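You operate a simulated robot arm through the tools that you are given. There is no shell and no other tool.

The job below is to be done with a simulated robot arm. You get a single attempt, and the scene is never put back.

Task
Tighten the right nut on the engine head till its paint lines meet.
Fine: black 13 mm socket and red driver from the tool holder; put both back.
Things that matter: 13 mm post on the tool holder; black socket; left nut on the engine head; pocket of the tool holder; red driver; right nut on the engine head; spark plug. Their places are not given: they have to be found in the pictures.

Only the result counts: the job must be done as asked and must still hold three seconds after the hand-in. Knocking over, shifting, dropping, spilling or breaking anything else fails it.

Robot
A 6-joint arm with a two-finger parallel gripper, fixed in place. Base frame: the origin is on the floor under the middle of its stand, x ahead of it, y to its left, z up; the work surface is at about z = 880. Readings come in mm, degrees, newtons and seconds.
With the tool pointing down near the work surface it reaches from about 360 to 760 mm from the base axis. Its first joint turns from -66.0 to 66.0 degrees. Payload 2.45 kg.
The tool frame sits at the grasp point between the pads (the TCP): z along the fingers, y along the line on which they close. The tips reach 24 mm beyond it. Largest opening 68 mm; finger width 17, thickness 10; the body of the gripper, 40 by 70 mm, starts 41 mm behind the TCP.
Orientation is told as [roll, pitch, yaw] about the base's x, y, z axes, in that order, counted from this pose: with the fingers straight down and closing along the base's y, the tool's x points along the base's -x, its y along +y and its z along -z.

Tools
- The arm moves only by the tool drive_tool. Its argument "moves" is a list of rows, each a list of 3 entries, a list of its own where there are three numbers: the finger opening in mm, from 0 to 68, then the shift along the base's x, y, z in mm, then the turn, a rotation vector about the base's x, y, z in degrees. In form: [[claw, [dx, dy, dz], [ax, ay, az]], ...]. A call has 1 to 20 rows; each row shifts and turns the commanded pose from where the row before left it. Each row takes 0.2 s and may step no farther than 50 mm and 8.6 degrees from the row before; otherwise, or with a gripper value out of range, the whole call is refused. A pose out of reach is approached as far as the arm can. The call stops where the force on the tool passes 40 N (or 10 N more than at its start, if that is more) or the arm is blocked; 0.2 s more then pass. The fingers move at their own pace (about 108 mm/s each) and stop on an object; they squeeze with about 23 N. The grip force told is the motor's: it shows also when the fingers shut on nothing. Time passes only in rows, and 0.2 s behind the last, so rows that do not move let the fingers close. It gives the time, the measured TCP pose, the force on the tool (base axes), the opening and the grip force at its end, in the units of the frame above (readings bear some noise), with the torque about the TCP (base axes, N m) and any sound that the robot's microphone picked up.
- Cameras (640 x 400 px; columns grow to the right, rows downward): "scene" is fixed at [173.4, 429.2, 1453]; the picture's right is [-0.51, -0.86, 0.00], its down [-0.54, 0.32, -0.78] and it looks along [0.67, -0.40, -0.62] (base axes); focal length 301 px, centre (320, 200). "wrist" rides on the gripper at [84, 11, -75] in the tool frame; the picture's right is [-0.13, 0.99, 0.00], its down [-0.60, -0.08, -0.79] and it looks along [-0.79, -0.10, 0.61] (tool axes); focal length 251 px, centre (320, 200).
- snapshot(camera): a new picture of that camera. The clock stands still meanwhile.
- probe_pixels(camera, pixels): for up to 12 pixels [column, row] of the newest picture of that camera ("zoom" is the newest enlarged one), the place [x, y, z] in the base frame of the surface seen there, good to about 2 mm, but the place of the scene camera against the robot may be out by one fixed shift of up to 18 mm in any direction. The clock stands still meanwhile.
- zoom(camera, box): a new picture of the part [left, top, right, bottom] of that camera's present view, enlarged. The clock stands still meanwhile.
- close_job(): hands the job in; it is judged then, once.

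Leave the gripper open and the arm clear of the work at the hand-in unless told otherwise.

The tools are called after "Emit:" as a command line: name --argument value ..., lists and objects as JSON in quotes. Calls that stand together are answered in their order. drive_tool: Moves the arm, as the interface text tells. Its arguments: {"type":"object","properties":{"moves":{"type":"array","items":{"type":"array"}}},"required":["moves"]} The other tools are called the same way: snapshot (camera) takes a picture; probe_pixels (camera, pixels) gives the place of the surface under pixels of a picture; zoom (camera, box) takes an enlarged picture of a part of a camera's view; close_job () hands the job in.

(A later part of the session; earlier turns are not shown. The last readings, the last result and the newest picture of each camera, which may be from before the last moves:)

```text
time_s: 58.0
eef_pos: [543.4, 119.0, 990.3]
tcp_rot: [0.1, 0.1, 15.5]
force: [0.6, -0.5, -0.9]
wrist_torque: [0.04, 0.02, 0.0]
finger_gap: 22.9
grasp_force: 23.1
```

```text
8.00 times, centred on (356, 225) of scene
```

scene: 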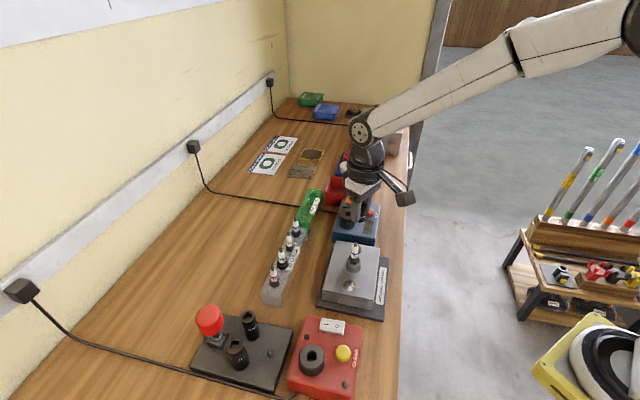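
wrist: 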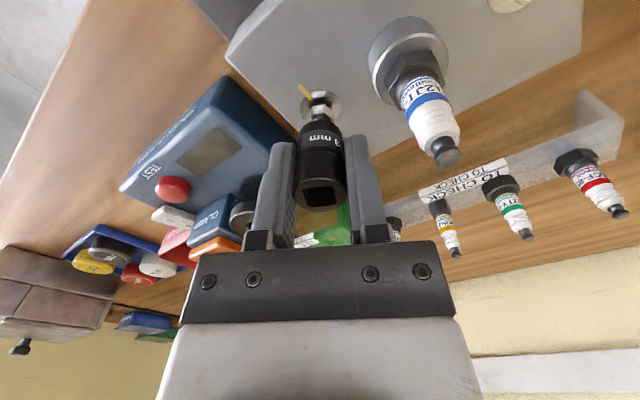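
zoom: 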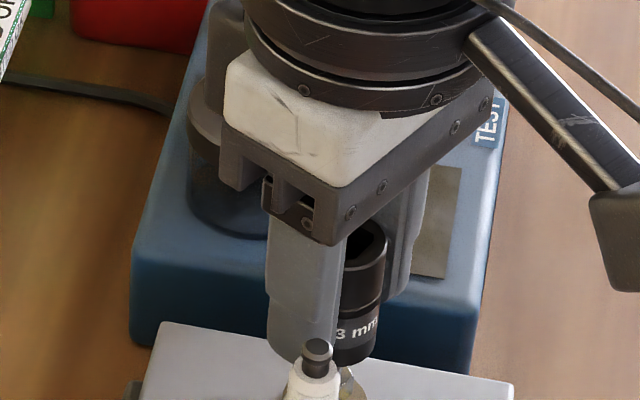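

I'll zoom where the socket's bottom meets the nut, in both cameras.

Emit:
zoom --camera "wrist" --box '[288, 85, 352, 125]'

Emit:
zoom --camera "scene" --box '[340, 230, 380, 255]'

```text
10.00 times, centred on (320, 105) of wrist
```

zoom: 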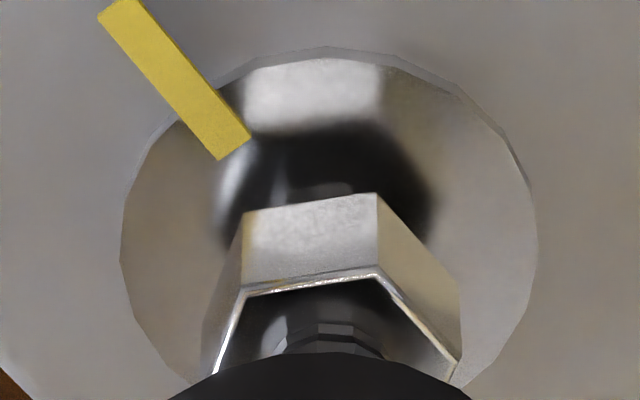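

```text
16.00 times, centred on (360, 242) of scene
```

zoom: 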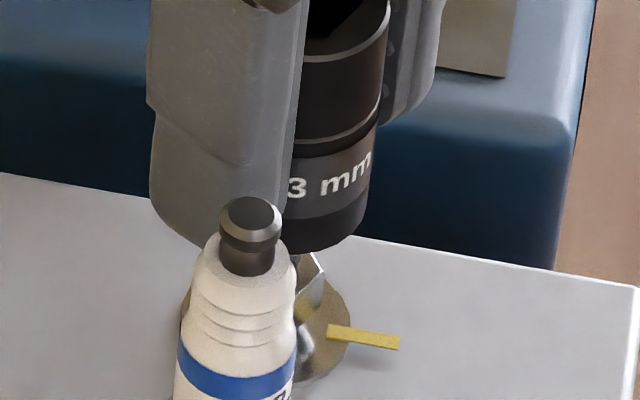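

The wrist view shows the nut's axis a little to the right of and beyond the socket's axis. I shift by (+0.5,+0.6) and go down to TCP≈980 for another look.

Emit:
drive_tool --moves '[[12, [0.5, 0.6, -5], [0, 0, 0]], [12, [0, 0, -5], [0, 0, 0]], [12, [0, 0, 0], [0, 0, 0]]]'

Emit:
zoom --camera "wrist" --box '[288, 90, 352, 130]'

Emit:
zoom --camera "scene" --box '[340, 232, 380, 257]'

```text
time_s: 58.8
eef_pos: [544.2, 119.8, 980.3]
tcp_rot: [0.2, 0.1, 15.4]
force: [0.0, 0.5, -0.1]
wrist_torque: [0.01, -0.02, 0.03]
finger_gap: 22.9
grasp_force: 23.0
```

```text
10.00 times, centred on (320, 110) of wrist
```

zoom: 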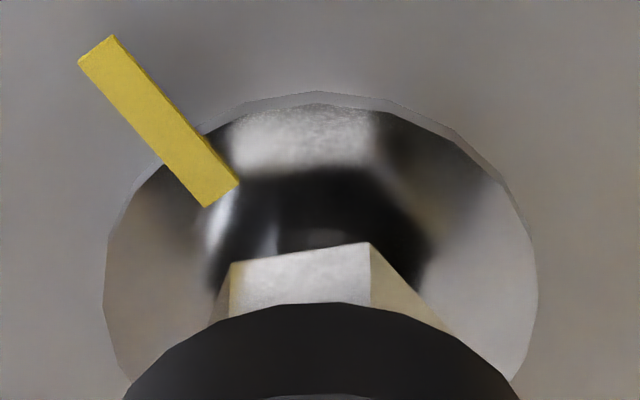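

```text
16.00 times, centred on (360, 244) of scene
```

zoom: 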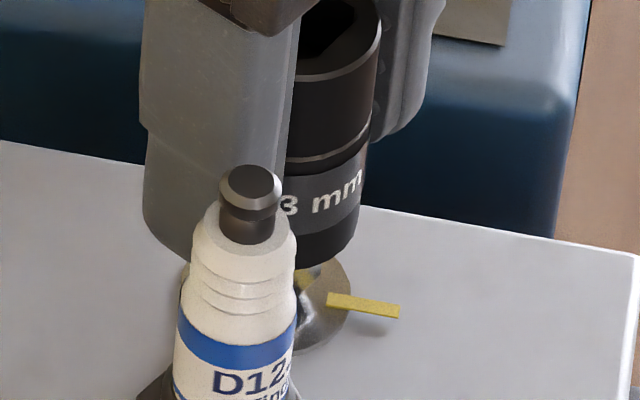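

The socket and the nut look aligned sideways. I now lower in 1 mm rows to feel whether the socket slips over the nut (its top is at TCP≈976).

Emit:
drive_tool --moves '[[12, [0, 0, -1], [0, 0, 0]], [12, [0, 0, -1], [0, 0, 0]], [12, [0, 0, -1], [0, 0, 0]], [12, [0, 0, -1], [0, 0, 0]]]'

Emit:
drive_tool --moves '[[12, [0, 0, -0.7], [0, 0, 0]], [12, [0, 0, -0.7], [0, 0, 0]]]'

```text
time_s: 59.8
eef_pos: [543.5, 120.3, 975.9]
tcp_rot: [0.1, 0.0, 15.5]
force: [-0.3, 0.8, -0.4]
wrist_torque: [0.02, 0.01, 0.04]
finger_gap: 22.8
grasp_force: 23.3
```

```text
time_s: 60.4
eef_pos: [544.0, 120.6, 975.6]
tcp_rot: [0.1, 0.1, 15.4]
force: [0.0, -0.6, -1.3]
wrist_torque: [-0.02, -0.03, 0.0]
finger_gap: 22.9
grasp_force: 23.0
```

No contact yet. I continue in small rows.

Emit:
drive_tool --moves '[[12, [0, 0, -0.7], [0, 0, 0]], [12, [0, 0, -0.7], [0, 0, 0]]]'

Emit:
drive_tool --moves '[[12, [0, 0, -0.7], [0, 0, 0]], [12, [0, 0, -0.7], [0, 0, 0]]]'

Emit:
zoom --camera "wrist" --box '[288, 90, 352, 130]'

```text
time_s: 61.0
eef_pos: [543.6, 119.0, 973.8]
tcp_rot: [0.1, 0.1, 15.4]
force: [0.0, -0.1, -1.5]
wrist_torque: [0.02, -0.01, 0.05]
finger_gap: 22.9
grasp_force: 22.7
```

```text
time_s: 61.6
eef_pos: [543.8, 119.1, 972.3]
tcp_rot: [0.1, 0.2, 15.5]
force: [-1.0, -0.6, -0.6]
wrist_torque: [0.02, -0.01, 0.03]
finger_gap: 22.7
grasp_force: 22.9
```

```text
10.00 times, centred on (320, 110) of wrist
```

zoom: 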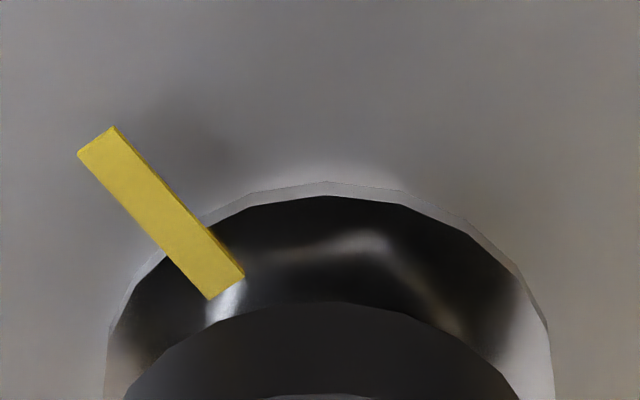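

The nut is no longer visible below the socket and no force has built up, so the socket is going over the nut. I keep lowering gently.

Emit:
drive_tool --moves '[[12, [0, 0, -0.8], [0, 0, 0]], [12, [0, 0, -0.8], [0, 0, 0]]]'

Emit:
drive_tool --moves '[[12, [0, 0, -0.8], [0, 0, 0]], [12, [0, 0, -0.8], [0, 0, 0]]]'

Emit:
drive_tool --moves '[[12, [0, 0, -0.8], [0, 0, 0]], [12, [0, 0, -0.8], [0, 0, 0]]]'

```text
time_s: 62.2
eef_pos: [543.1, 120.2, 970.5]
tcp_rot: [0.1, 0.1, 15.6]
force: [-0.5, -0.4, -1.1]
wrist_torque: [0.04, 0.04, -0.01]
finger_gap: 22.6
grasp_force: 23.0
```

```text
time_s: 62.8
eef_pos: [543.6, 119.1, 970.3]
tcp_rot: [0.1, 0.0, 15.5]
force: [-0.2, -0.6, -0.1]
wrist_torque: [0.02, 0.0, -0.03]
finger_gap: 22.7
grasp_force: 23.1
```

```text
time_s: 63.4
eef_pos: [543.8, 118.6, 966.6]
tcp_rot: [0.0, 0.2, 15.4]
force: [0.3, -0.3, 0.0]
wrist_torque: [-0.02, -0.03, -0.03]
finger_gap: 22.8
grasp_force: 22.8
```

Still free. I continue the last few millimetres toward the washer.

Emit:
drive_tool --moves '[[12, [0, 0, -0.8], [0, 0, 0]], [12, [0, 0, -0.8], [0, 0, 0]]]'

Emit:
drive_tool --moves '[[12, [0, 0, -0.6], [0, 0, 0]], [12, [0, 0, -0.6], [0, 0, 0]]]'

Emit:
zoom --camera "wrist" --box '[288, 90, 352, 130]'

Emit:
zoom --camera "scene" --box '[332, 226, 388, 261]'

```text
time_s: 64.0
eef_pos: [543.3, 120.4, 966.6]
tcp_rot: [0.0, 0.0, 15.5]
force: [-0.2, -0.2, -0.3]
wrist_torque: [-0.01, 0.0, 0.0]
finger_gap: 22.7
grasp_force: 23.3
```

```text
time_s: 64.6
eef_pos: [544.2, 119.7, 964.1]
tcp_rot: [0.1, 0.0, 15.5]
force: [0.3, 0.8, -0.2]
wrist_torque: [0.03, -0.02, 0.0]
finger_gap: 22.4
grasp_force: 23.1
```

```text
10.00 times, centred on (320, 110) of wrist
```

zoom: 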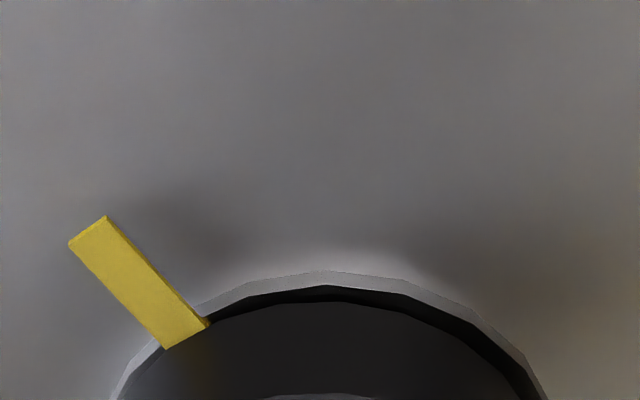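

```text
11.43 times, centred on (360, 244) of scene
```

zoom: 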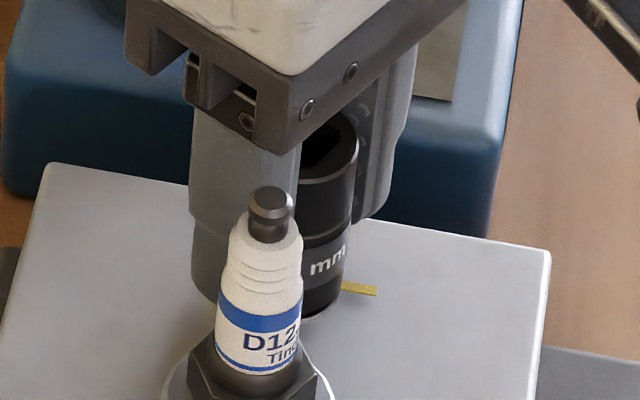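

The socket nearly touches the washer. I take two more tiny rows to feel the contact.

Emit:
drive_tool --moves '[[12, [0, 0, -0.6], [0, 0, 0]], [12, [0, 0, -0.6], [0, 0, 0]]]'

```text
time_s: 65.2
eef_pos: [544.6, 119.9, 962.7]
tcp_rot: [0.1, 0.1, 15.6]
force: [-0.2, 0.0, -1.2]
wrist_torque: [-0.03, -0.02, 0.0]
finger_gap: 22.8
grasp_force: 23.2
```

Emit:
drive_tool --moves '[[12, [0, 0, -0.5], [0, 0, 0]], [12, [0, 0, -0.5], [0, 0, 0]]]'

Emit:
zoom --camera "wrist" --box '[288, 90, 352, 130]'

```text
time_s: 65.8
eef_pos: [543.6, 119.5, 962.5]
tcp_rot: [0.2, -0.1, 15.5]
force: [-2.5, -1.8, 7.3]
wrist_torque: [-0.07, -0.01, 0.0]
finger_gap: 22.8
grasp_force: 22.7
```

```text
10.00 times, centred on (320, 110) of wrist
```

zoom: 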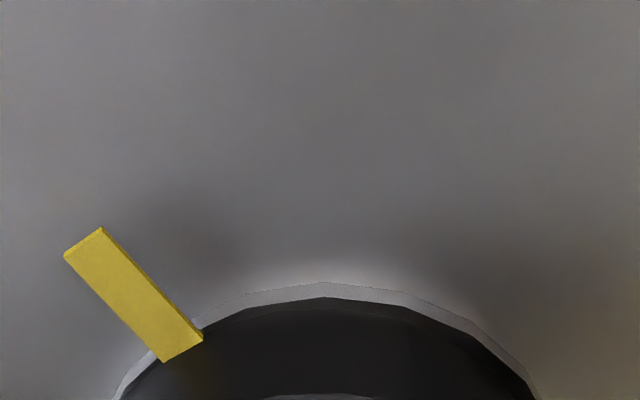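

The socket sits on the washer with 7 N, the nut inside it. I relieve the press a bit and test a clockwise turn of 16° with the grip on the socket, watching the torque, to check that the hex is engaged.

Emit:
drive_tool --moves '[[12, [0, 0, 0.6], [0, 0, 0]], [12, [0, 0, 0], [0, 0, -4]], [12, [0, 0, 0], [0, 0, -4]]]'

Emit:
drive_tool --moves '[[12, [0, 0, 0], [0, 0, -4]], [12, [0, 0, 0], [0, 0, -4]]]'

```text
time_s: 66.6
eef_pos: [544.7, 119.7, 962.8]
tcp_rot: [0.1, 0.1, 7.5]
force: [0.2, 0.4, 2.9]
wrist_torque: [0.0, -0.06, -0.01]
finger_gap: 22.9
grasp_force: 23.2
```

```text
time_s: 67.2
eef_pos: [543.1, 119.4, 963.0]
tcp_rot: [0.1, 0.1, -0.4]
force: [0.5, -0.1, 2.8]
wrist_torque: [0.01, -0.01, -0.01]
finger_gap: 23.1
grasp_force: 22.4
```

There's almost no torque. I'll lift the socket straight up 30 mm and look at the nut to see whether it turned by 16°.

Emit:
drive_tool --moves '[[12, [0, 0, 5], [0, 0, 0]], [12, [0, 0, 10], [0, 0, 0]], [12, [0, 0, 20], [0, 0, 0]], [12, [0, 0, 20], [0, 0, 0]], [12, [0, 0, 0], [0, 0, 0]]]'

Emit:
snapshot --camera "wrist"

Emit:
zoom --camera "wrist" --box '[298, 60, 346, 100]'

```text
time_s: 68.4
eef_pos: [543.3, 119.0, 1016.8]
tcp_rot: [0.0, 0.0, -0.5]
force: [0.4, -0.4, 0.7]
wrist_torque: [0.0, 0.02, 0.01]
finger_gap: 22.8
grasp_force: 23.1
```

```text
taken
```

wrist: 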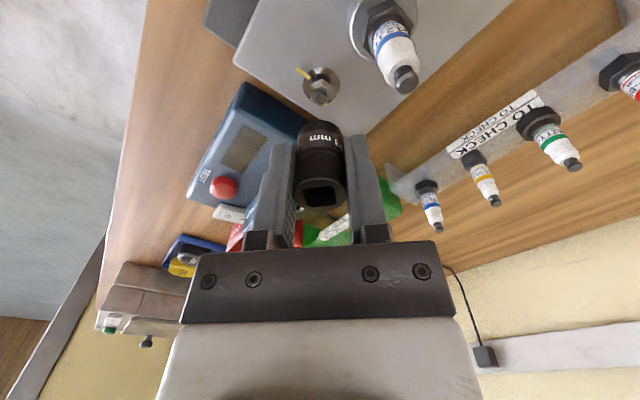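

```text
10.00 times, centred on (322, 80) of wrist
```

zoom: 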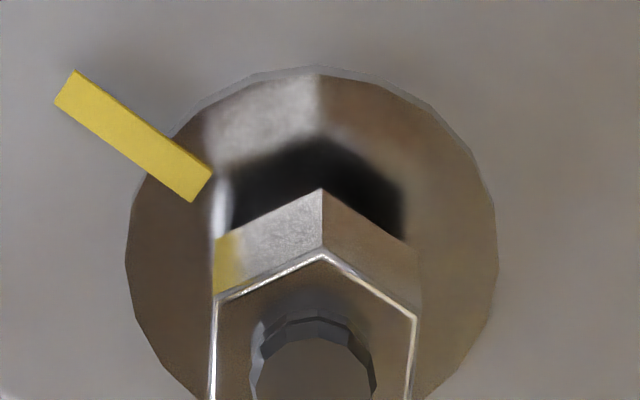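

The nut's flats are still at about 17°, so the nut did not turn. I'll check whether the socket slipped in the fingers by looking at its square hole.

Emit:
zoom --camera "wrist" --box '[288, 165, 352, 215]'

Emit:
zoom --camera "scene" --box '[332, 190, 388, 245]'

```text
8.00 times, centred on (320, 190) of wrist
```

zoom: 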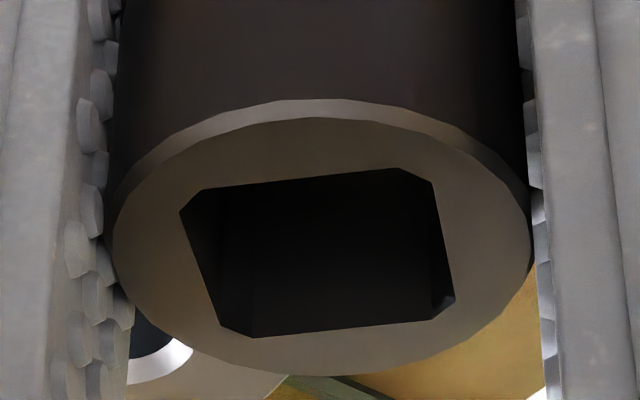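

```text
7.27 times, centred on (360, 218) of scene
```

zoom: 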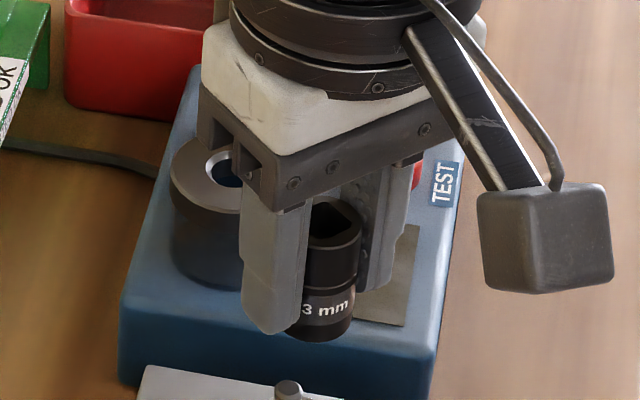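

The socket kept its grip, so the hex has generous play and simply hadn't taken up the nut yet. I turn back +14°, lower onto the nut again, and then turn further.

Emit:
drive_tool --moves '[[12, [0, 0, 0], [0, 0, 7]], [12, [0, 0, 0], [0, 0, 7]], [12, [0, 0, -20], [0, 0, 0]], [12, [0, 0, -15], [0, 0, 0]], [12, [0, 0, -6], [0, 0, 0]], [12, [0, 0, -3], [0, 0, 0]], [12, [0, 0, -3], [0, 0, 0]], [12, [0, 0, -3], [0, 0, 0]], [12, [0, 0, -3], [0, 0, 0]], [12, [0, 0, -2], [0, 0, 0]]]'

```text
time_s: 70.6
eef_pos: [542.9, 120.1, 963.0]
tcp_rot: [0.1, 0.2, 13.4]
force: [0.0, -0.8, -0.9]
wrist_torque: [-0.01, -0.02, -0.01]
finger_gap: 22.6
grasp_force: 23.0
```

The socket is back over the nut without resistance. I turn clockwise in stages and watch the torque.

Emit:
drive_tool --moves '[[12, [0, 0, 0], [0, 0, -7]], [12, [0, 0, 0], [0, 0, -7]], [12, [0, 0, 0], [0, 0, -7]]]'

Emit:
drive_tool --moves '[[12, [0, 0, 0], [0, 0, -7]], [12, [0, 0, 0], [0, 0, -7]]]'

Emit:
drive_tool --moves '[[12, [0, 0, 0], [0, 0, -7]], [12, [0, 0, 0], [0, 0, -7]]]'

```text
time_s: 71.4
eef_pos: [544.0, 120.3, 962.7]
tcp_rot: [0.0, 0.1, -7.6]
force: [-0.8, -0.3, -0.9]
wrist_torque: [0.01, 0.02, 0.0]
finger_gap: 23.1
grasp_force: 22.5
```

```text
time_s: 72.0
eef_pos: [543.8, 119.9, 962.4]
tcp_rot: [0.2, 0.0, -21.6]
force: [0.0, 0.8, -0.6]
wrist_torque: [0.01, 0.0, 0.05]
finger_gap: 23.1
grasp_force: 22.6
```

```text
time_s: 72.6
eef_pos: [545.6, 119.6, 963.4]
tcp_rot: [0.1, 0.1, -35.6]
force: [0.0, 0.6, -0.3]
wrist_torque: [-0.04, 0.03, -0.04]
finger_gap: 22.7
grasp_force: 22.9
```

There's still almost no torque after 49°. I lift off, turn back to yaw 0 for a clear view, and look at the nut's mark.

Emit:
drive_tool --moves '[[12, [0, 0, 5], [0, 0, 0]], [12, [0, 0, 10], [0, 0, 0]], [12, [0, 0, 20], [0, 0, 0]], [12, [0, 0, 20], [0, 0, 0]], [12, [0, 0, 0], [0, 0, 7]], [12, [0, 0, 0], [0, 0, 7]], [12, [0, 0, 0], [0, 0, 7]], [12, [0, 0, 0], [0, 0, 7]], [12, [0, 0, 0], [0, 0, 7]], [12, [0, 0, 0], [0, 0, 0]]]'

Emit:
snapshot --camera "wrist"

Emit:
zoom --camera "wrist" --box '[296, 65, 344, 105]'

```text
time_s: 74.8
eef_pos: [544.6, 120.2, 1018.1]
tcp_rot: [0.1, 0.1, -0.4]
force: [-1.6, 0.4, -1.9]
wrist_torque: [0.01, 0.0, -0.01]
finger_gap: 22.8
grasp_force: 22.9
```

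```text
taken
```

wrist: 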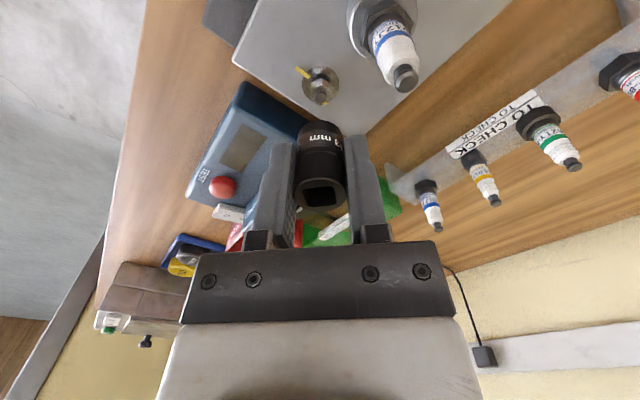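

```text
10.00 times, centred on (320, 85) of wrist
```

zoom: 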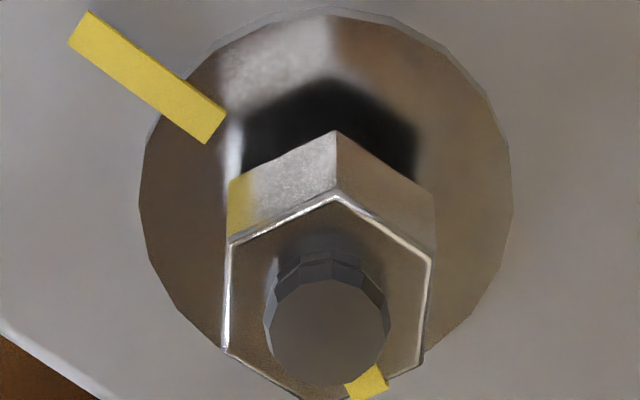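

The nut hasn't moved, though the socket turned with the gripper, so the nut evidently only follows when the driver turns the socket. I'll seat the socket on the nut with its hex aligned (yaw 15.5°), let go of it, and fetch the driver.

Emit:
drive_tool --moves '[[12, [0, 0, 0], [0, 0, 8]], [12, [0, 0, 0], [0, 0, 8]], [12, [0, 0, -20], [0, 0, 0]], [12, [0, 0, -15], [0, 0, 0]], [12, [0, 0, -6], [0, 0, 0]], [12, [0, 0, -4], [0, 0, 0]], [12, [0, 0, -4], [0, 0, 0]], [12, [0, 0, -3], [0, 0, 0]], [12, [0, 0, -3], [0, 0, 0]], [12, [0, 0, -0.4], [0, 0, 0]]]'

Emit:
drive_tool --moves '[[12, [0, 0, -0.4], [0, 0, 0]], [12, [0, 0, 0], [0, 0, 0]]]'

```text
time_s: 77.0
eef_pos: [544.3, 119.0, 963.4]
tcp_rot: [0.1, 0.0, 15.5]
force: [-2.3, -1.2, 7.9]
wrist_torque: [-0.06, 0.01, -0.03]
finger_gap: 22.9
grasp_force: 23.2
```

```text
time_s: 77.6
eef_pos: [544.1, 119.3, 963.1]
tcp_rot: [0.1, 0.0, 15.5]
force: [-4.3, -3.4, 15.7]
wrist_torque: [-0.11, 0.01, -0.03]
finger_gap: 22.7
grasp_force: 23.4
```

It's seated. I relieve the pressure and open the fingers just to 33 mm, then rise straight up.

Emit:
drive_tool --moves '[[12, [0, 0, 0.6], [0, 0, 0]], [26, [0, 0, 0], [0, 0, 0]], [30, [0, 0, 0], [0, 0, 0]], [33, [0, 0, 0], [0, 0, 0]], [33, [0, 0, 0], [0, 0, 0]]]'

Emit:
zoom --camera "wrist" --box '[270, 100, 370, 220]'

Emit:
zoom --camera "scene" --box '[320, 210, 400, 260]'

```text
time_s: 78.8
eef_pos: [543.8, 119.3, 963.3]
tcp_rot: [0.2, 0.1, 15.6]
force: [-0.7, 0.6, 0.3]
wrist_torque: [-0.02, 0.0, 0.03]
finger_gap: 33.3
grasp_force: 0.1
```

```text
3.33 times, centred on (320, 160) of wrist
```

zoom: 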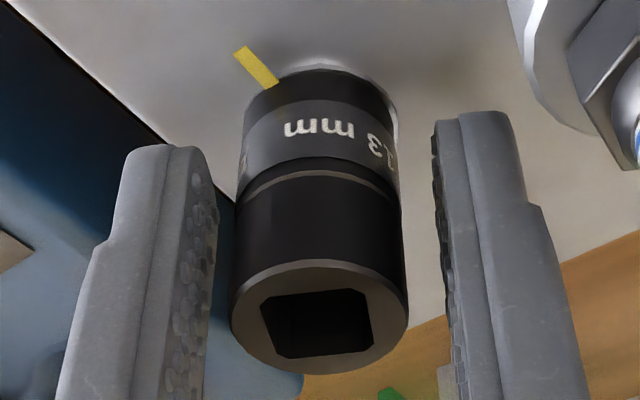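

```text
8.00 times, centred on (360, 235) of scene
```

zoom: 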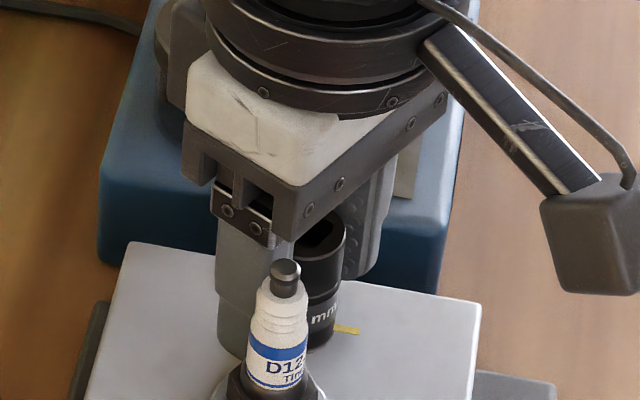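

The socket stands by itself on the nut. I rise straight up to z≈1055 and look at it.

Emit:
drive_tool --moves '[[33, [0, 0, 5], [0, 0, 0]], [33, [0, 0, 15], [0, 0, 0]], [33, [0, 0, 25], [0, 0, 0]], [33, [0, 0, 25], [0, 0, 0]], [33, [0, 0, 22], [0, 0, 0]], [33, [0, 0, 0], [0, 0, 0]]]'

Emit:
snapshot --camera "wrist"

Emit:
zoom --camera "wrist" --box '[288, 65, 352, 105]'

Emit:
zoom --camera "scene" --box '[320, 220, 400, 270]'

```text
time_s: 80.2
eef_pos: [544.3, 120.1, 1055.3]
tcp_rot: [0.1, 0.1, 15.5]
force: [-0.4, 0.6, 0.1]
wrist_torque: [-0.04, 0.03, -0.02]
finger_gap: 33.1
grasp_force: 0.1
```

```text
taken
```

wrist: 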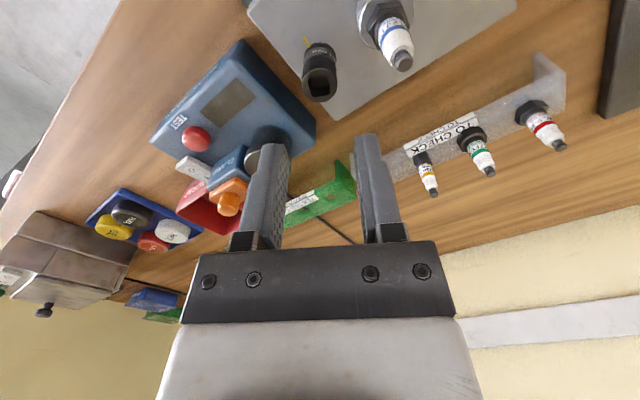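

```text
10.00 times, centred on (320, 85) of wrist
```

zoom: 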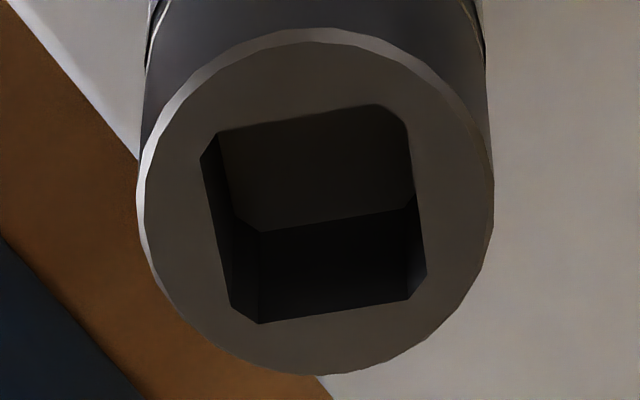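

```text
8.00 times, centred on (360, 245) of scene
```

zoom: 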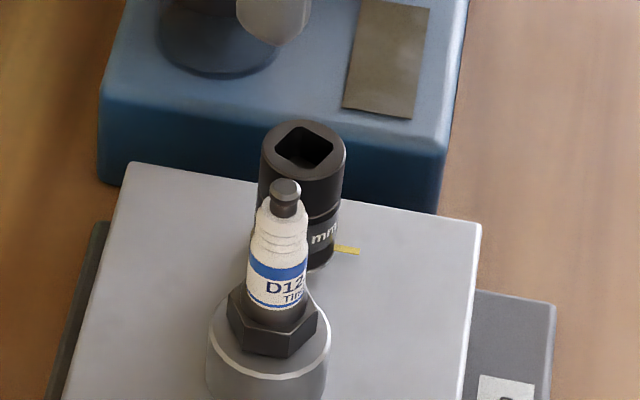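

The socket sits upright on the nut with its square hole at about 18.4° yaw. I'll probe its top for height and centre.

Emit:
zoom --camera "wrist" --box '[288, 65, 352, 105]'

Emit:
probe_pixels --camera "zoom" --pixels '[[165, 200], [465, 200], [315, 60], [315, 355], [200, 100], [430, 100], [210, 310], [430, 310], [180, 150], [450, 150], [180, 260], [450, 260]]'

```text
10.00 times, centred on (320, 85) of wrist
```

zoom: 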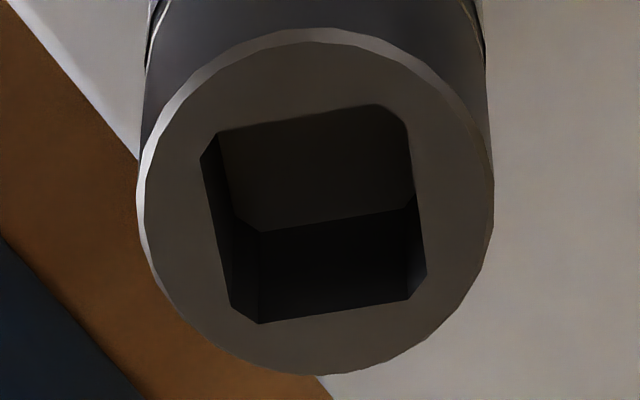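

```text
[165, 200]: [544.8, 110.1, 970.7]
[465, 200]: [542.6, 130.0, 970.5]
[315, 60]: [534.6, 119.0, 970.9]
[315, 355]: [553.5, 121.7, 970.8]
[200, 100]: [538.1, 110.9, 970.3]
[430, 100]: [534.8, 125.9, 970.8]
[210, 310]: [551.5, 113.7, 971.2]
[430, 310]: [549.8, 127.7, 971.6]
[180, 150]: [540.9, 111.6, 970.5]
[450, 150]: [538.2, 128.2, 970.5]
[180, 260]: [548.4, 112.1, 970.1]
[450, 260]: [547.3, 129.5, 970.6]
```

The socket's top is at z≈970.7, centred about (543.8,119.8), with the hole at about 18.4°. I now fly to the driver's pocket with fingers opening, and arrive above the handle at yaw 30°. That grip yaw lets me start turning from a high wrist angle later.

Emit:
drive_tool --moves '[[33, [0, 0, 30], [0, 0, 0]], [50, [-3.1, 42.1, 0], [0, 0, 1.8]], [60, [-3.1, 42.1, 0], [0, 0, 1.8]], [68, [-3.1, 42.1, 0], [0, 0, 1.8]], [68, [-3.1, 42.1, 0], [0, 0, 1.8]], [68, [-3.1, 42.1, 0], [0, 0, 1.8]], [68, [-3.1, 42.1, 0], [0, 0, 1.8]], [68, [-3.1, 42.1, 0], [0, 0, 1.8]], [68, [-3.1, 42.1, -30], [0, 0, 1.9]], [68, [0, 0, -25], [0, 0, 0]], [68, [0, 0, 0], [0, 0, 0]]]'

Emit:
drive_tool --moves '[[68, [0, 0, 0], [0, 0, 0]]]'

Emit:
snapshot --camera "wrist"

```text
refused: row 9 steps farther than a row can; nothing moved
```

```text
time_s: 80.6
eef_pos: [544.2, 121.5, 1055.2]
tcp_rot: [0.1, 0.1, 15.5]
force: [0.7, -0.6, -0.4]
wrist_torque: [0.0, 0.01, -0.01]
finger_gap: 67.6
grasp_force: 0.1
```

```text
taken
```

wrist: 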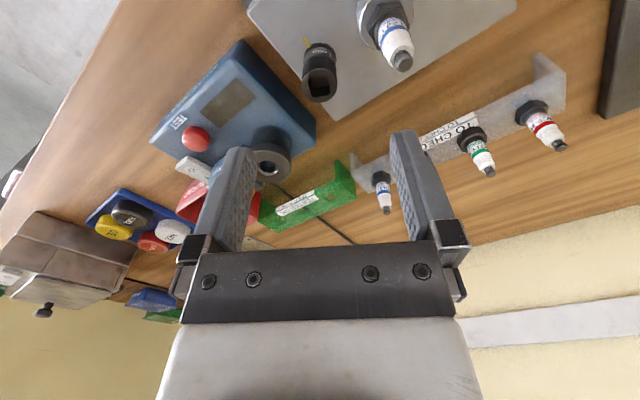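

The call was refused because one row was too long. Only the fingers opened, harmlessly above everything. I resend with shorter rows.

Emit:
drive_tool --moves '[[68, [0, 0, 30], [0, 0, 0]], [68, [-3.1, 42.1, 0], [0, 0, 1.8]], [68, [-3.1, 42.1, 0], [0, 0, 1.8]], [68, [-3.1, 42.1, 0], [0, 0, 1.8]], [68, [-3.1, 42.1, 0], [0, 0, 1.8]], [68, [-3.1, 42.1, 0], [0, 0, 1.8]], [68, [-3.1, 42.1, 0], [0, 0, 1.8]], [68, [-3.1, 42.1, 0], [0, 0, 1.8]], [68, [-3.1, 42.1, 0], [0, 0, 1.9]], [68, [0, 0, -25], [0, 0, 0]], [68, [0, 0, -25], [0, 0, 0]], [68, [0, 0, 0], [0, 0, 0]]]'

Emit:
drive_tool --moves '[[68, [0, 0, 0], [0, 0, 0]]]'

Emit:
snapshot --camera "wrist"

```text
time_s: 83.2
eef_pos: [519.1, 457.0, 1036.1]
tcp_rot: [0.1, 0.1, 30.0]
force: [0.4, 0.6, 0.1]
wrist_torque: [0.0, -0.01, 0.01]
finger_gap: 68.2
grasp_force: 0.1
```

```text
time_s: 83.6
eef_pos: [519.6, 456.4, 1036.0]
tcp_rot: [0.0, 0.2, 30.1]
force: [-0.4, 0.0, -0.3]
wrist_torque: [0.01, 0.01, 0.04]
finger_gap: 68.2
grasp_force: 0.1
```

```text
taken
```

wrist: 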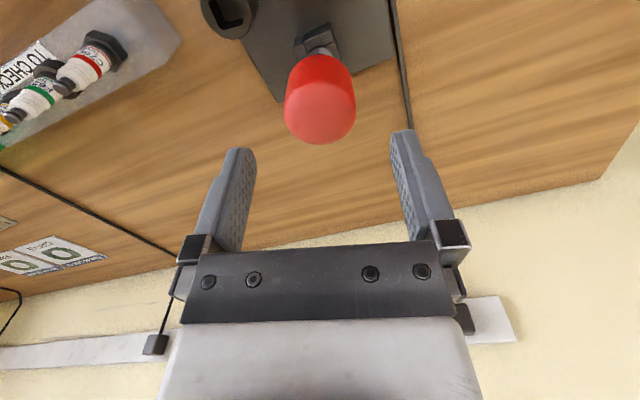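

The handle is centred at column 320. I go down to z≈970.5 and close.

Emit:
drive_tool --moves '[[68, [0, 0, -25], [0, 0, 0]], [68, [0, 0, -25], [0, 0, 0]], [68, [0, 0, -15.5], [0, 0, 0]], [68, [0, 0, 0], [0, 0, 0]], [30, [0, 0, 0], [0, 0, 0]], [30, [0, 0, 0], [0, 0, 0]], [30, [0, 0, 0], [0, 0, 0]], [30, [0, 0, 0], [0, 0, 0]]]'

Emit:
drive_tool --moves '[[30, [0, 0, 0], [0, 0, 0]]]'

Emit:
drive_tool --moves '[[30, [0, 0, 0], [0, 0, 0]]]'

```text
time_s: 85.4
eef_pos: [518.1, 456.4, 968.5]
tcp_rot: [0.1, 0.1, 30.0]
force: [0.4, 0.8, 0.3]
wrist_torque: [-0.02, 0.0, -0.01]
finger_gap: 41.5
grasp_force: 22.8
```

```text
time_s: 85.8
eef_pos: [519.0, 457.2, 969.7]
tcp_rot: [0.1, 0.1, 29.9]
force: [0.8, -0.3, 0.6]
wrist_torque: [0.0, 0.01, -0.03]
finger_gap: 41.3
grasp_force: 23.1
```

```text
time_s: 86.2
eef_pos: [518.2, 455.6, 968.2]
tcp_rot: [0.1, 0.0, 30.0]
force: [0.5, 0.5, -0.5]
wrist_torque: [-0.04, 0.01, -0.01]
finger_gap: 41.4
grasp_force: 22.8
```

Gripped at 41.4 mm. I lift the driver straight up by 140 mm.

Emit:
drive_tool --moves '[[30, [0, 0, 5], [0, 0, 0]], [30, [0, 0, 5], [0, 0, 0]], [30, [0, 0, 10], [0, 0, 0]], [30, [0, 0, 30], [0, 0, 0]], [30, [0, 0, 45], [0, 0, 0]], [30, [0, 0, 45], [0, 0, 0]], [30, [0, 0, 0], [0, 0, 0]]]'

Emit:
zoom --camera "wrist" --box '[288, 70, 352, 130]'

```text
time_s: 87.8
eef_pos: [519.3, 457.7, 1110.3]
tcp_rot: [0.1, 0.2, 30.0]
force: [0.2, -0.1, -1.5]
wrist_torque: [0.04, 0.05, 0.01]
finger_gap: 41.3
grasp_force: 22.6
```

```text
6.67 times, centred on (320, 100) of wrist
```

zoom: 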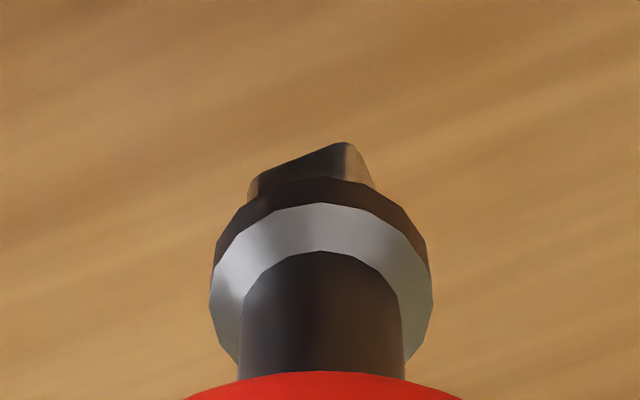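

The bit sits at about +14° to the tool, as planned. I carry the driver toward the nut while turning the wrist +154° to yaw 184°.

Emit:
drive_tool --moves '[[30, [1.31, -17.75, 0], [0, 0, 8.1]], [30, [1.31, -17.75, 0], [0, 0, 8.1]], [30, [1.31, -17.75, 0], [0, 0, 8.1]], [30, [1.31, -17.75, 0], [0, 0, 8.1]], [30, [1.31, -17.75, 0], [0, 0, 8.1]], [30, [1.31, -17.75, 0], [0, 0, 8.1]], [30, [1.31, -17.75, 0], [0, 0, 8.1]], [30, [1.31, -17.75, 0], [0, 0, 8.1]], [30, [1.31, -17.75, 0], [0, 0, 8.1]], [30, [1.31, -17.75, 0], [0, 0, 8.1]], [30, [1.31, -17.75, 0], [0, 0, 8.1]], [30, [1.31, -17.75, 0], [0, 0, 8.1]], [30, [1.31, -17.75, 0], [0, 0, 8.1]], [30, [1.31, -17.75, 0], [0, 0, 8.1]], [30, [1.31, -17.75, 0], [0, 0, 8.1]], [30, [1.31, -17.75, 0], [0, 0, 8.1]], [30, [1.31, -17.75, 0], [0, 0, 8.1]], [30, [1.31, -17.75, 0], [0, 0, 8.1]], [30, [1.32, -17.7, 0], [0, 0, 8.2]]]'

Emit:
snapshot --camera "wrist"

Emit:
snapshot --camera "scene"

```text
time_s: 91.8
eef_pos: [543.6, 117.6, 1110.6]
tcp_rot: [0.1, 0.1, -175.9]
force: [0.0, -0.6, -1.3]
wrist_torque: [-0.01, 0.01, 0.0]
finger_gap: 41.3
grasp_force: 23.1
```

```text
taken
```

wrist: 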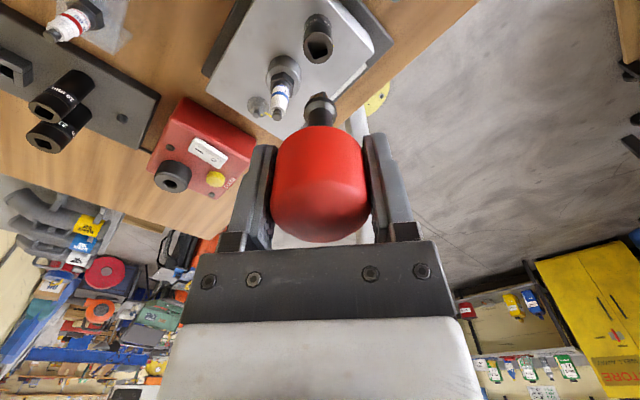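

```text
taken
```

scene: 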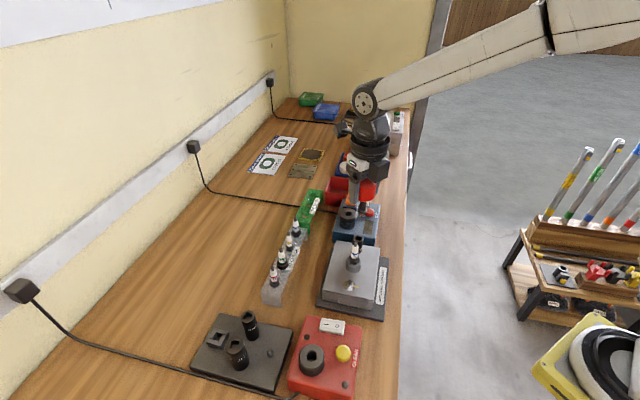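

The socket on the nut is visible at about (318,40). I zoom on it and on the bit.

Emit:
drive_tool --moves '[[30, [0, 0, -20], [0, 0, 0]], [30, [0, 0, -15], [0, 0, 0]], [30, [0, 0, 0], [0, 0, 0]]]'

Emit:
zoom --camera "wrist" --box '[288, 40, 352, 110]'

Emit:
zoom --camera "wrist" --box '[294, 42, 342, 72]'

Emit:
probe_pixels --camera "zoom" --pixels '[[150, 200], [470, 200], [310, 50], [310, 350], [200, 100], [430, 100], [200, 310], [430, 310]]'

```text
time_s: 92.6
eef_pos: [545.0, 118.3, 1074.3]
tcp_rot: [0.1, 0.0, -176.0]
force: [0.4, 0.1, -1.3]
wrist_torque: [0.01, 0.02, 0.01]
finger_gap: 41.3
grasp_force: 22.9
```

```text
5.71 times, centred on (320, 75) of wrist
```

zoom: 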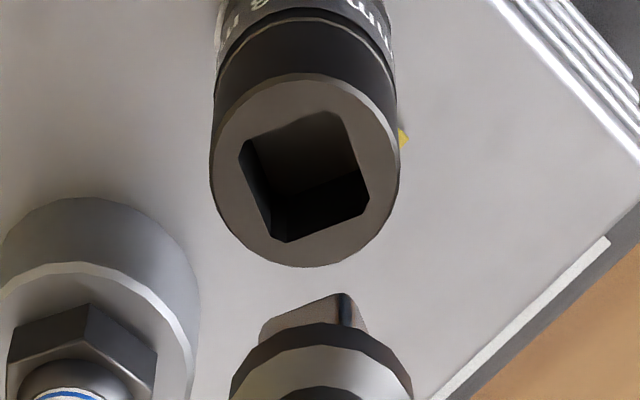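

```text
13.33 times, centred on (318, 57) of wrist
```

zoom: 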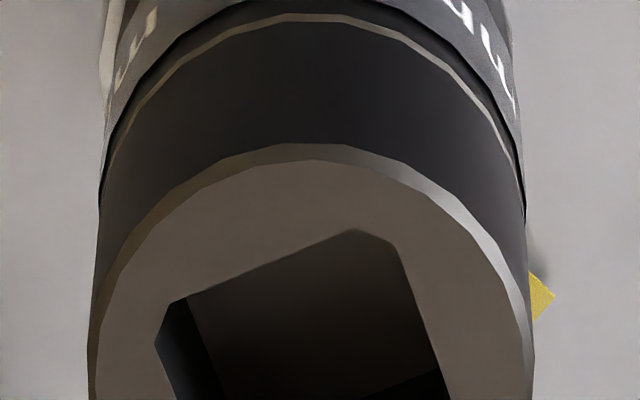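

```text
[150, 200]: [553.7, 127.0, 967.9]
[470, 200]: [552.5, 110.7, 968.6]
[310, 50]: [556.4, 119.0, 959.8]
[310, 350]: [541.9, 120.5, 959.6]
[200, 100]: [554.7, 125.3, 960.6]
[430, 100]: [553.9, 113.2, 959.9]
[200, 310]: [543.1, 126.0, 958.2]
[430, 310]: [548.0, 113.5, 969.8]
```

The socket is off by about (+0.5,+2.0) from the driver's axis. I correct and go down to TCP≈1048, leaving the tip about 6 mm above the socket's top.

Emit:
drive_tool --moves '[[30, [0.5, 2.0, -10], [0, 0, 0]], [30, [0, 0, -10], [0, 0, 0]], [30, [0, 0, -7], [0, 0, 0]], [30, [0, 0, 0], [0, 0, 0]]]'

Emit:
zoom --camera "wrist" --box '[290, 65, 350, 105]'

Emit:
zoom --camera "scene" --box '[340, 218, 380, 248]'

```text
time_s: 93.6
eef_pos: [544.0, 120.0, 1048.3]
tcp_rot: [0.1, 0.1, -176.0]
force: [-0.9, 0.1, -1.3]
wrist_torque: [-0.03, 0.0, -0.04]
finger_gap: 41.7
grasp_force: 23.3
```

```text
10.00 times, centred on (320, 85) of wrist
```

zoom: 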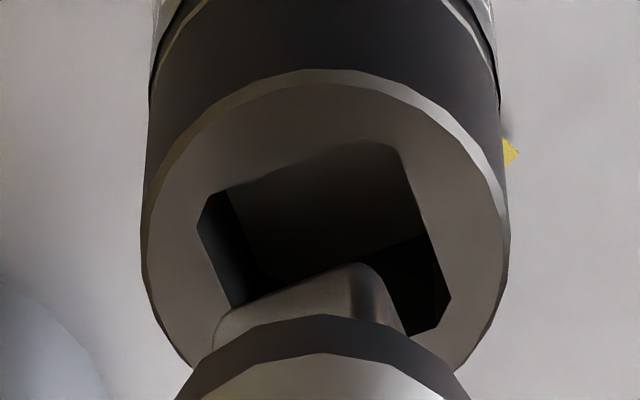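

```text
13.33 times, centred on (360, 233) of scene
```

zoom: 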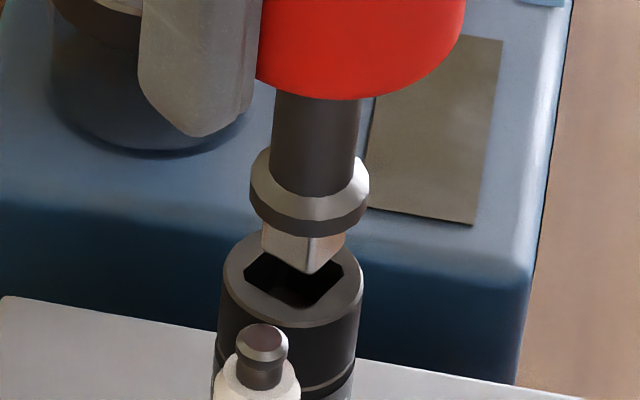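

Sideways (wrist view) it's aligned, but the driver's axis seems to sit 2–3 mm toward −x of the hole. I'll zoom the scene view more to measure this.

Emit:
zoom --camera "scene" --box '[348, 228, 372, 243]'

Emit:
probe_pixels --camera "zoom" --pixels '[[300, 330], [205, 250], [420, 250], [370, 330], [240, 320], [330, 130], [300, 90]]'

```text
16.00 times, centred on (360, 236) of scene
```

zoom: 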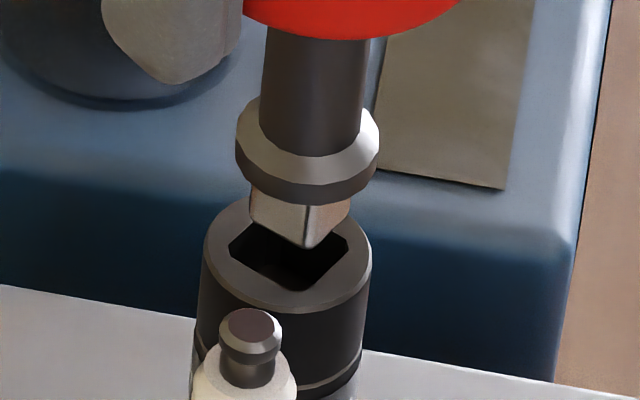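

```text
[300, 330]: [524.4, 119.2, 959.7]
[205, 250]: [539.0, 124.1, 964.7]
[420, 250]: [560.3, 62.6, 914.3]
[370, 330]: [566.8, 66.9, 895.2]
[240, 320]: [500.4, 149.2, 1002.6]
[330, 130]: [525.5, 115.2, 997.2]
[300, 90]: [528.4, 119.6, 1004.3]
```

The scene view confirms that the driver must go about 2.4 mm toward +x. I apply that, lower 4 mm, and look again.

Emit:
drive_tool --moves '[[30, [2.3, 0, 0], [0, 0, 0]], [30, [0, 0, -4], [0, 0, 0]], [30, [0, 0, 0], [0, 0, 0]]]'

Emit:
zoom --camera "wrist" --box '[290, 70, 350, 110]'

Emit:
zoom --camera "scene" --box '[348, 228, 372, 243]'

```text
time_s: 94.4
eef_pos: [546.3, 119.0, 1043.9]
tcp_rot: [0.1, 0.1, -176.0]
force: [0.5, 0.3, -1.6]
wrist_torque: [-0.02, 0.04, -0.03]
finger_gap: 41.2
grasp_force: 23.0
```

```text
10.00 times, centred on (320, 90) of wrist
```

zoom: 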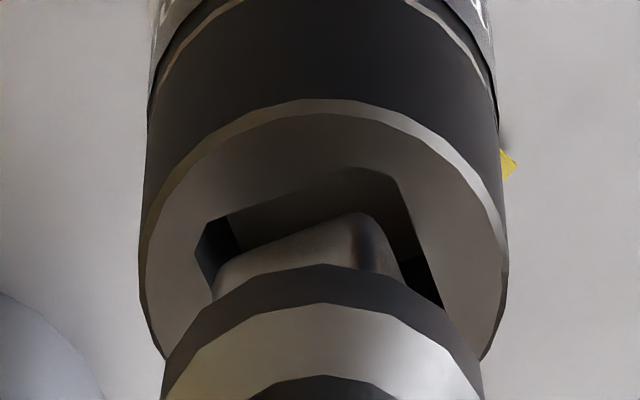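

```text
16.00 times, centred on (360, 236) of scene
```

zoom: 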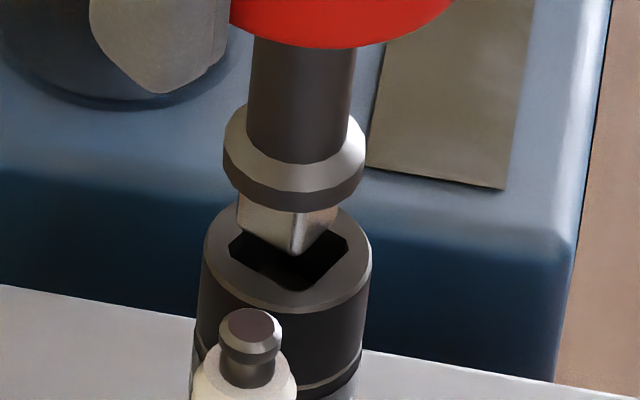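

In both views the bit is now over the hole. I lower in 1 mm rows and watch the force.

Emit:
drive_tool --moves '[[30, [0, 0, -1], [0, 0, 0]], [30, [0, 0, -1], [0, 0, 0]], [30, [0, 0, -1], [0, 0, 0]], [30, [0, 0, -1], [0, 0, 0]], [30, [0, 0, -1], [0, 0, 0]]]'

Emit:
zoom --camera "wrist" --box '[290, 70, 350, 110]'

Emit:
zoom --camera "scene" --box '[348, 228, 372, 243]'

```text
time_s: 95.6
eef_pos: [546.2, 121.1, 1037.4]
tcp_rot: [0.1, 0.1, -176.0]
force: [0.0, 0.1, -1.5]
wrist_torque: [0.01, 0.04, 0.0]
finger_gap: 41.2
grasp_force: 23.0
```

```text
10.00 times, centred on (320, 90) of wrist
```

zoom: 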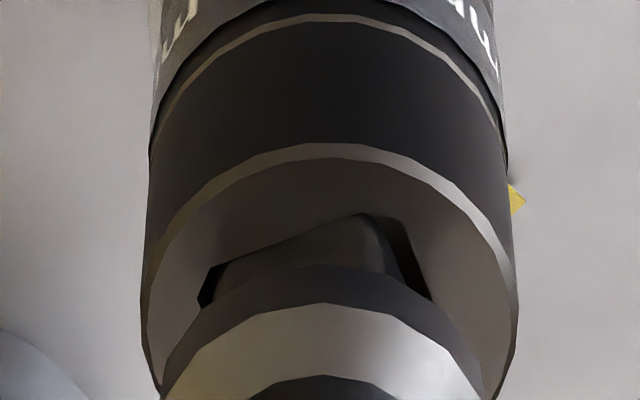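

```text
16.00 times, centred on (360, 236) of scene
```

zoom: 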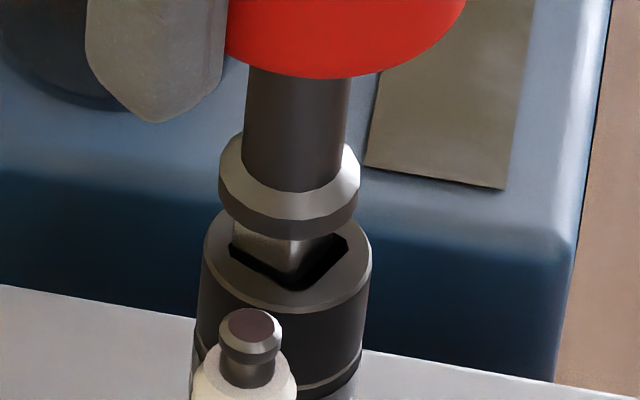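

The bit has entered. I centre it slightly, by (−0.4,−0.5), and continue down to seat it.

Emit:
drive_tool --moves '[[30, [-0.4, -0.5, 0], [0, 0, 0]], [30, [0, 0, -1], [0, 0, 0]], [30, [0, 0, -1], [0, 0, 0]], [30, [0, 0, -1], [0, 0, 0]], [30, [0, 0, -1], [0, 0, 0]]]'

Emit:
zoom --camera "scene" --box '[348, 228, 372, 243]'

```text
time_s: 96.8
eef_pos: [547.0, 119.8, 1034.5]
tcp_rot: [0.1, 0.0, -175.9]
force: [-0.5, -0.4, -1.2]
wrist_torque: [-0.02, -0.03, 0.02]
finger_gap: 41.5
grasp_force: 23.5
```

```text
16.00 times, centred on (360, 236) of scene
```

zoom: 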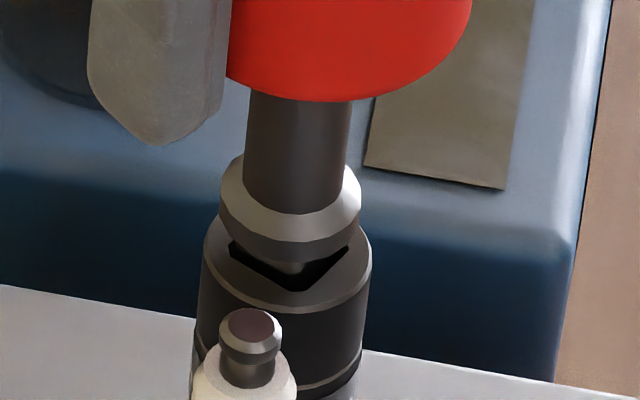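

It keeps going in freely. I continue down to contact.

Emit:
drive_tool --moves '[[30, [0, 0, -1], [0, 0, 0]], [30, [0, 0, -1], [0, 0, 0]], [30, [0, 0, -1], [0, 0, 0]]]'

Emit:
drive_tool --moves '[[30, [0, 0, -0.7], [0, 0, 0]], [30, [0, 0, -0.7], [0, 0, 0]]]'

```text
time_s: 97.6
eef_pos: [545.4, 120.5, 1030.9]
tcp_rot: [0.1, 0.2, -176.1]
force: [0.4, -0.4, -1.6]
wrist_torque: [0.0, 0.04, 0.01]
finger_gap: 41.1
grasp_force: 22.8
```

```text
time_s: 98.2
eef_pos: [546.7, 120.7, 1030.5]
tcp_rot: [0.1, 0.1, -176.1]
force: [-0.5, -0.4, -2.0]
wrist_torque: [-0.01, 0.01, 0.0]
finger_gap: 41.2
grasp_force: 23.3
```

Emit:
drive_tool --moves '[[30, [0, 0, -0.6], [0, 0, 0]], [30, [0, 0, -0.6], [0, 0, 0]]]'

Emit:
zoom --camera "scene" --box '[348, 228, 372, 243]'

```text
time_s: 98.8
eef_pos: [545.7, 120.2, 1028.9]
tcp_rot: [0.1, 0.1, -176.1]
force: [0.0, -0.4, -2.7]
wrist_torque: [0.0, 0.0, -0.02]
finger_gap: 41.2
grasp_force: 22.5
```

```text
16.00 times, centred on (360, 236) of scene
```

zoom: 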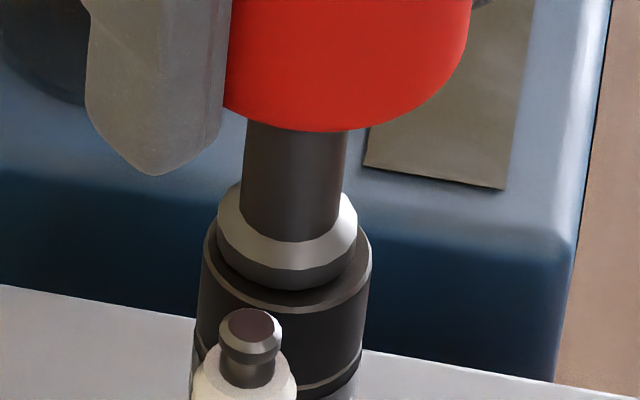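

It's almost seated. One more small step to touch.

Emit:
drive_tool --moves '[[30, [0, 0, -0.5], [0, 0, 0]], [30, [0, 0, -0.5], [0, 0, 0]]]'

```text
time_s: 99.4
eef_pos: [546.7, 120.0, 1027.7]
tcp_rot: [0.1, 0.1, -176.0]
force: [0.8, 0.1, -1.8]
wrist_torque: [-0.02, 0.01, 0.02]
finger_gap: 41.3
grasp_force: 23.3
```

Emit:
drive_tool --moves '[[30, [0, 0, -0.5], [0, 0, 0]], [30, [0, 0, -0.5], [0, 0, 0]]]'

```text
time_s: 100.0
eef_pos: [546.5, 121.4, 1026.8]
tcp_rot: [0.1, 0.2, -176.1]
force: [-1.5, -0.1, 6.8]
wrist_torque: [0.02, 0.12, 0.01]
finger_gap: 41.1
grasp_force: 23.2
```

Seated with 6.8 N. I now turn clockwise in stages and read the torque.

Emit:
drive_tool --moves '[[30, [0, 0, 0.2], [0, 0, -5]], [30, [0, 0, 0], [0, 0, -5]], [30, [0, 0, 0], [0, 0, -5]]]'

Emit:
drive_tool --moves '[[30, [0, 0, 0], [0, 0, -5]], [30, [0, 0, 0], [0, 0, -5]], [30, [0, 0, 0], [0, 0, -5]]]'

Emit:
drive_tool --moves '[[30, [0, 0, 0], [0, 0, -5]], [30, [0, 0, 0], [0, 0, -5]], [30, [0, 0, 0], [0, 0, -5]]]'

```text
time_s: 100.8
eef_pos: [547.0, 118.9, 1026.9]
tcp_rot: [0.1, 0.3, 169.1]
force: [-1.1, 0.1, 12.0]
wrist_torque: [0.05, 0.09, 0.03]
finger_gap: 41.3
grasp_force: 23.1
```

```text
time_s: 101.6
eef_pos: [546.8, 119.1, 1028.2]
tcp_rot: [0.1, 0.1, 154.0]
force: [-1.1, -0.8, 14.6]
wrist_torque: [0.02, 0.12, 0.06]
finger_gap: 41.4
grasp_force: 23.2
```

```text
time_s: 102.4
eef_pos: [545.1, 119.8, 1027.2]
tcp_rot: [0.1, 0.1, 138.9]
force: [-1.1, -1.6, 17.3]
wrist_torque: [-0.1, 0.11, 0.06]
finger_gap: 41.3
grasp_force: 23.5
```

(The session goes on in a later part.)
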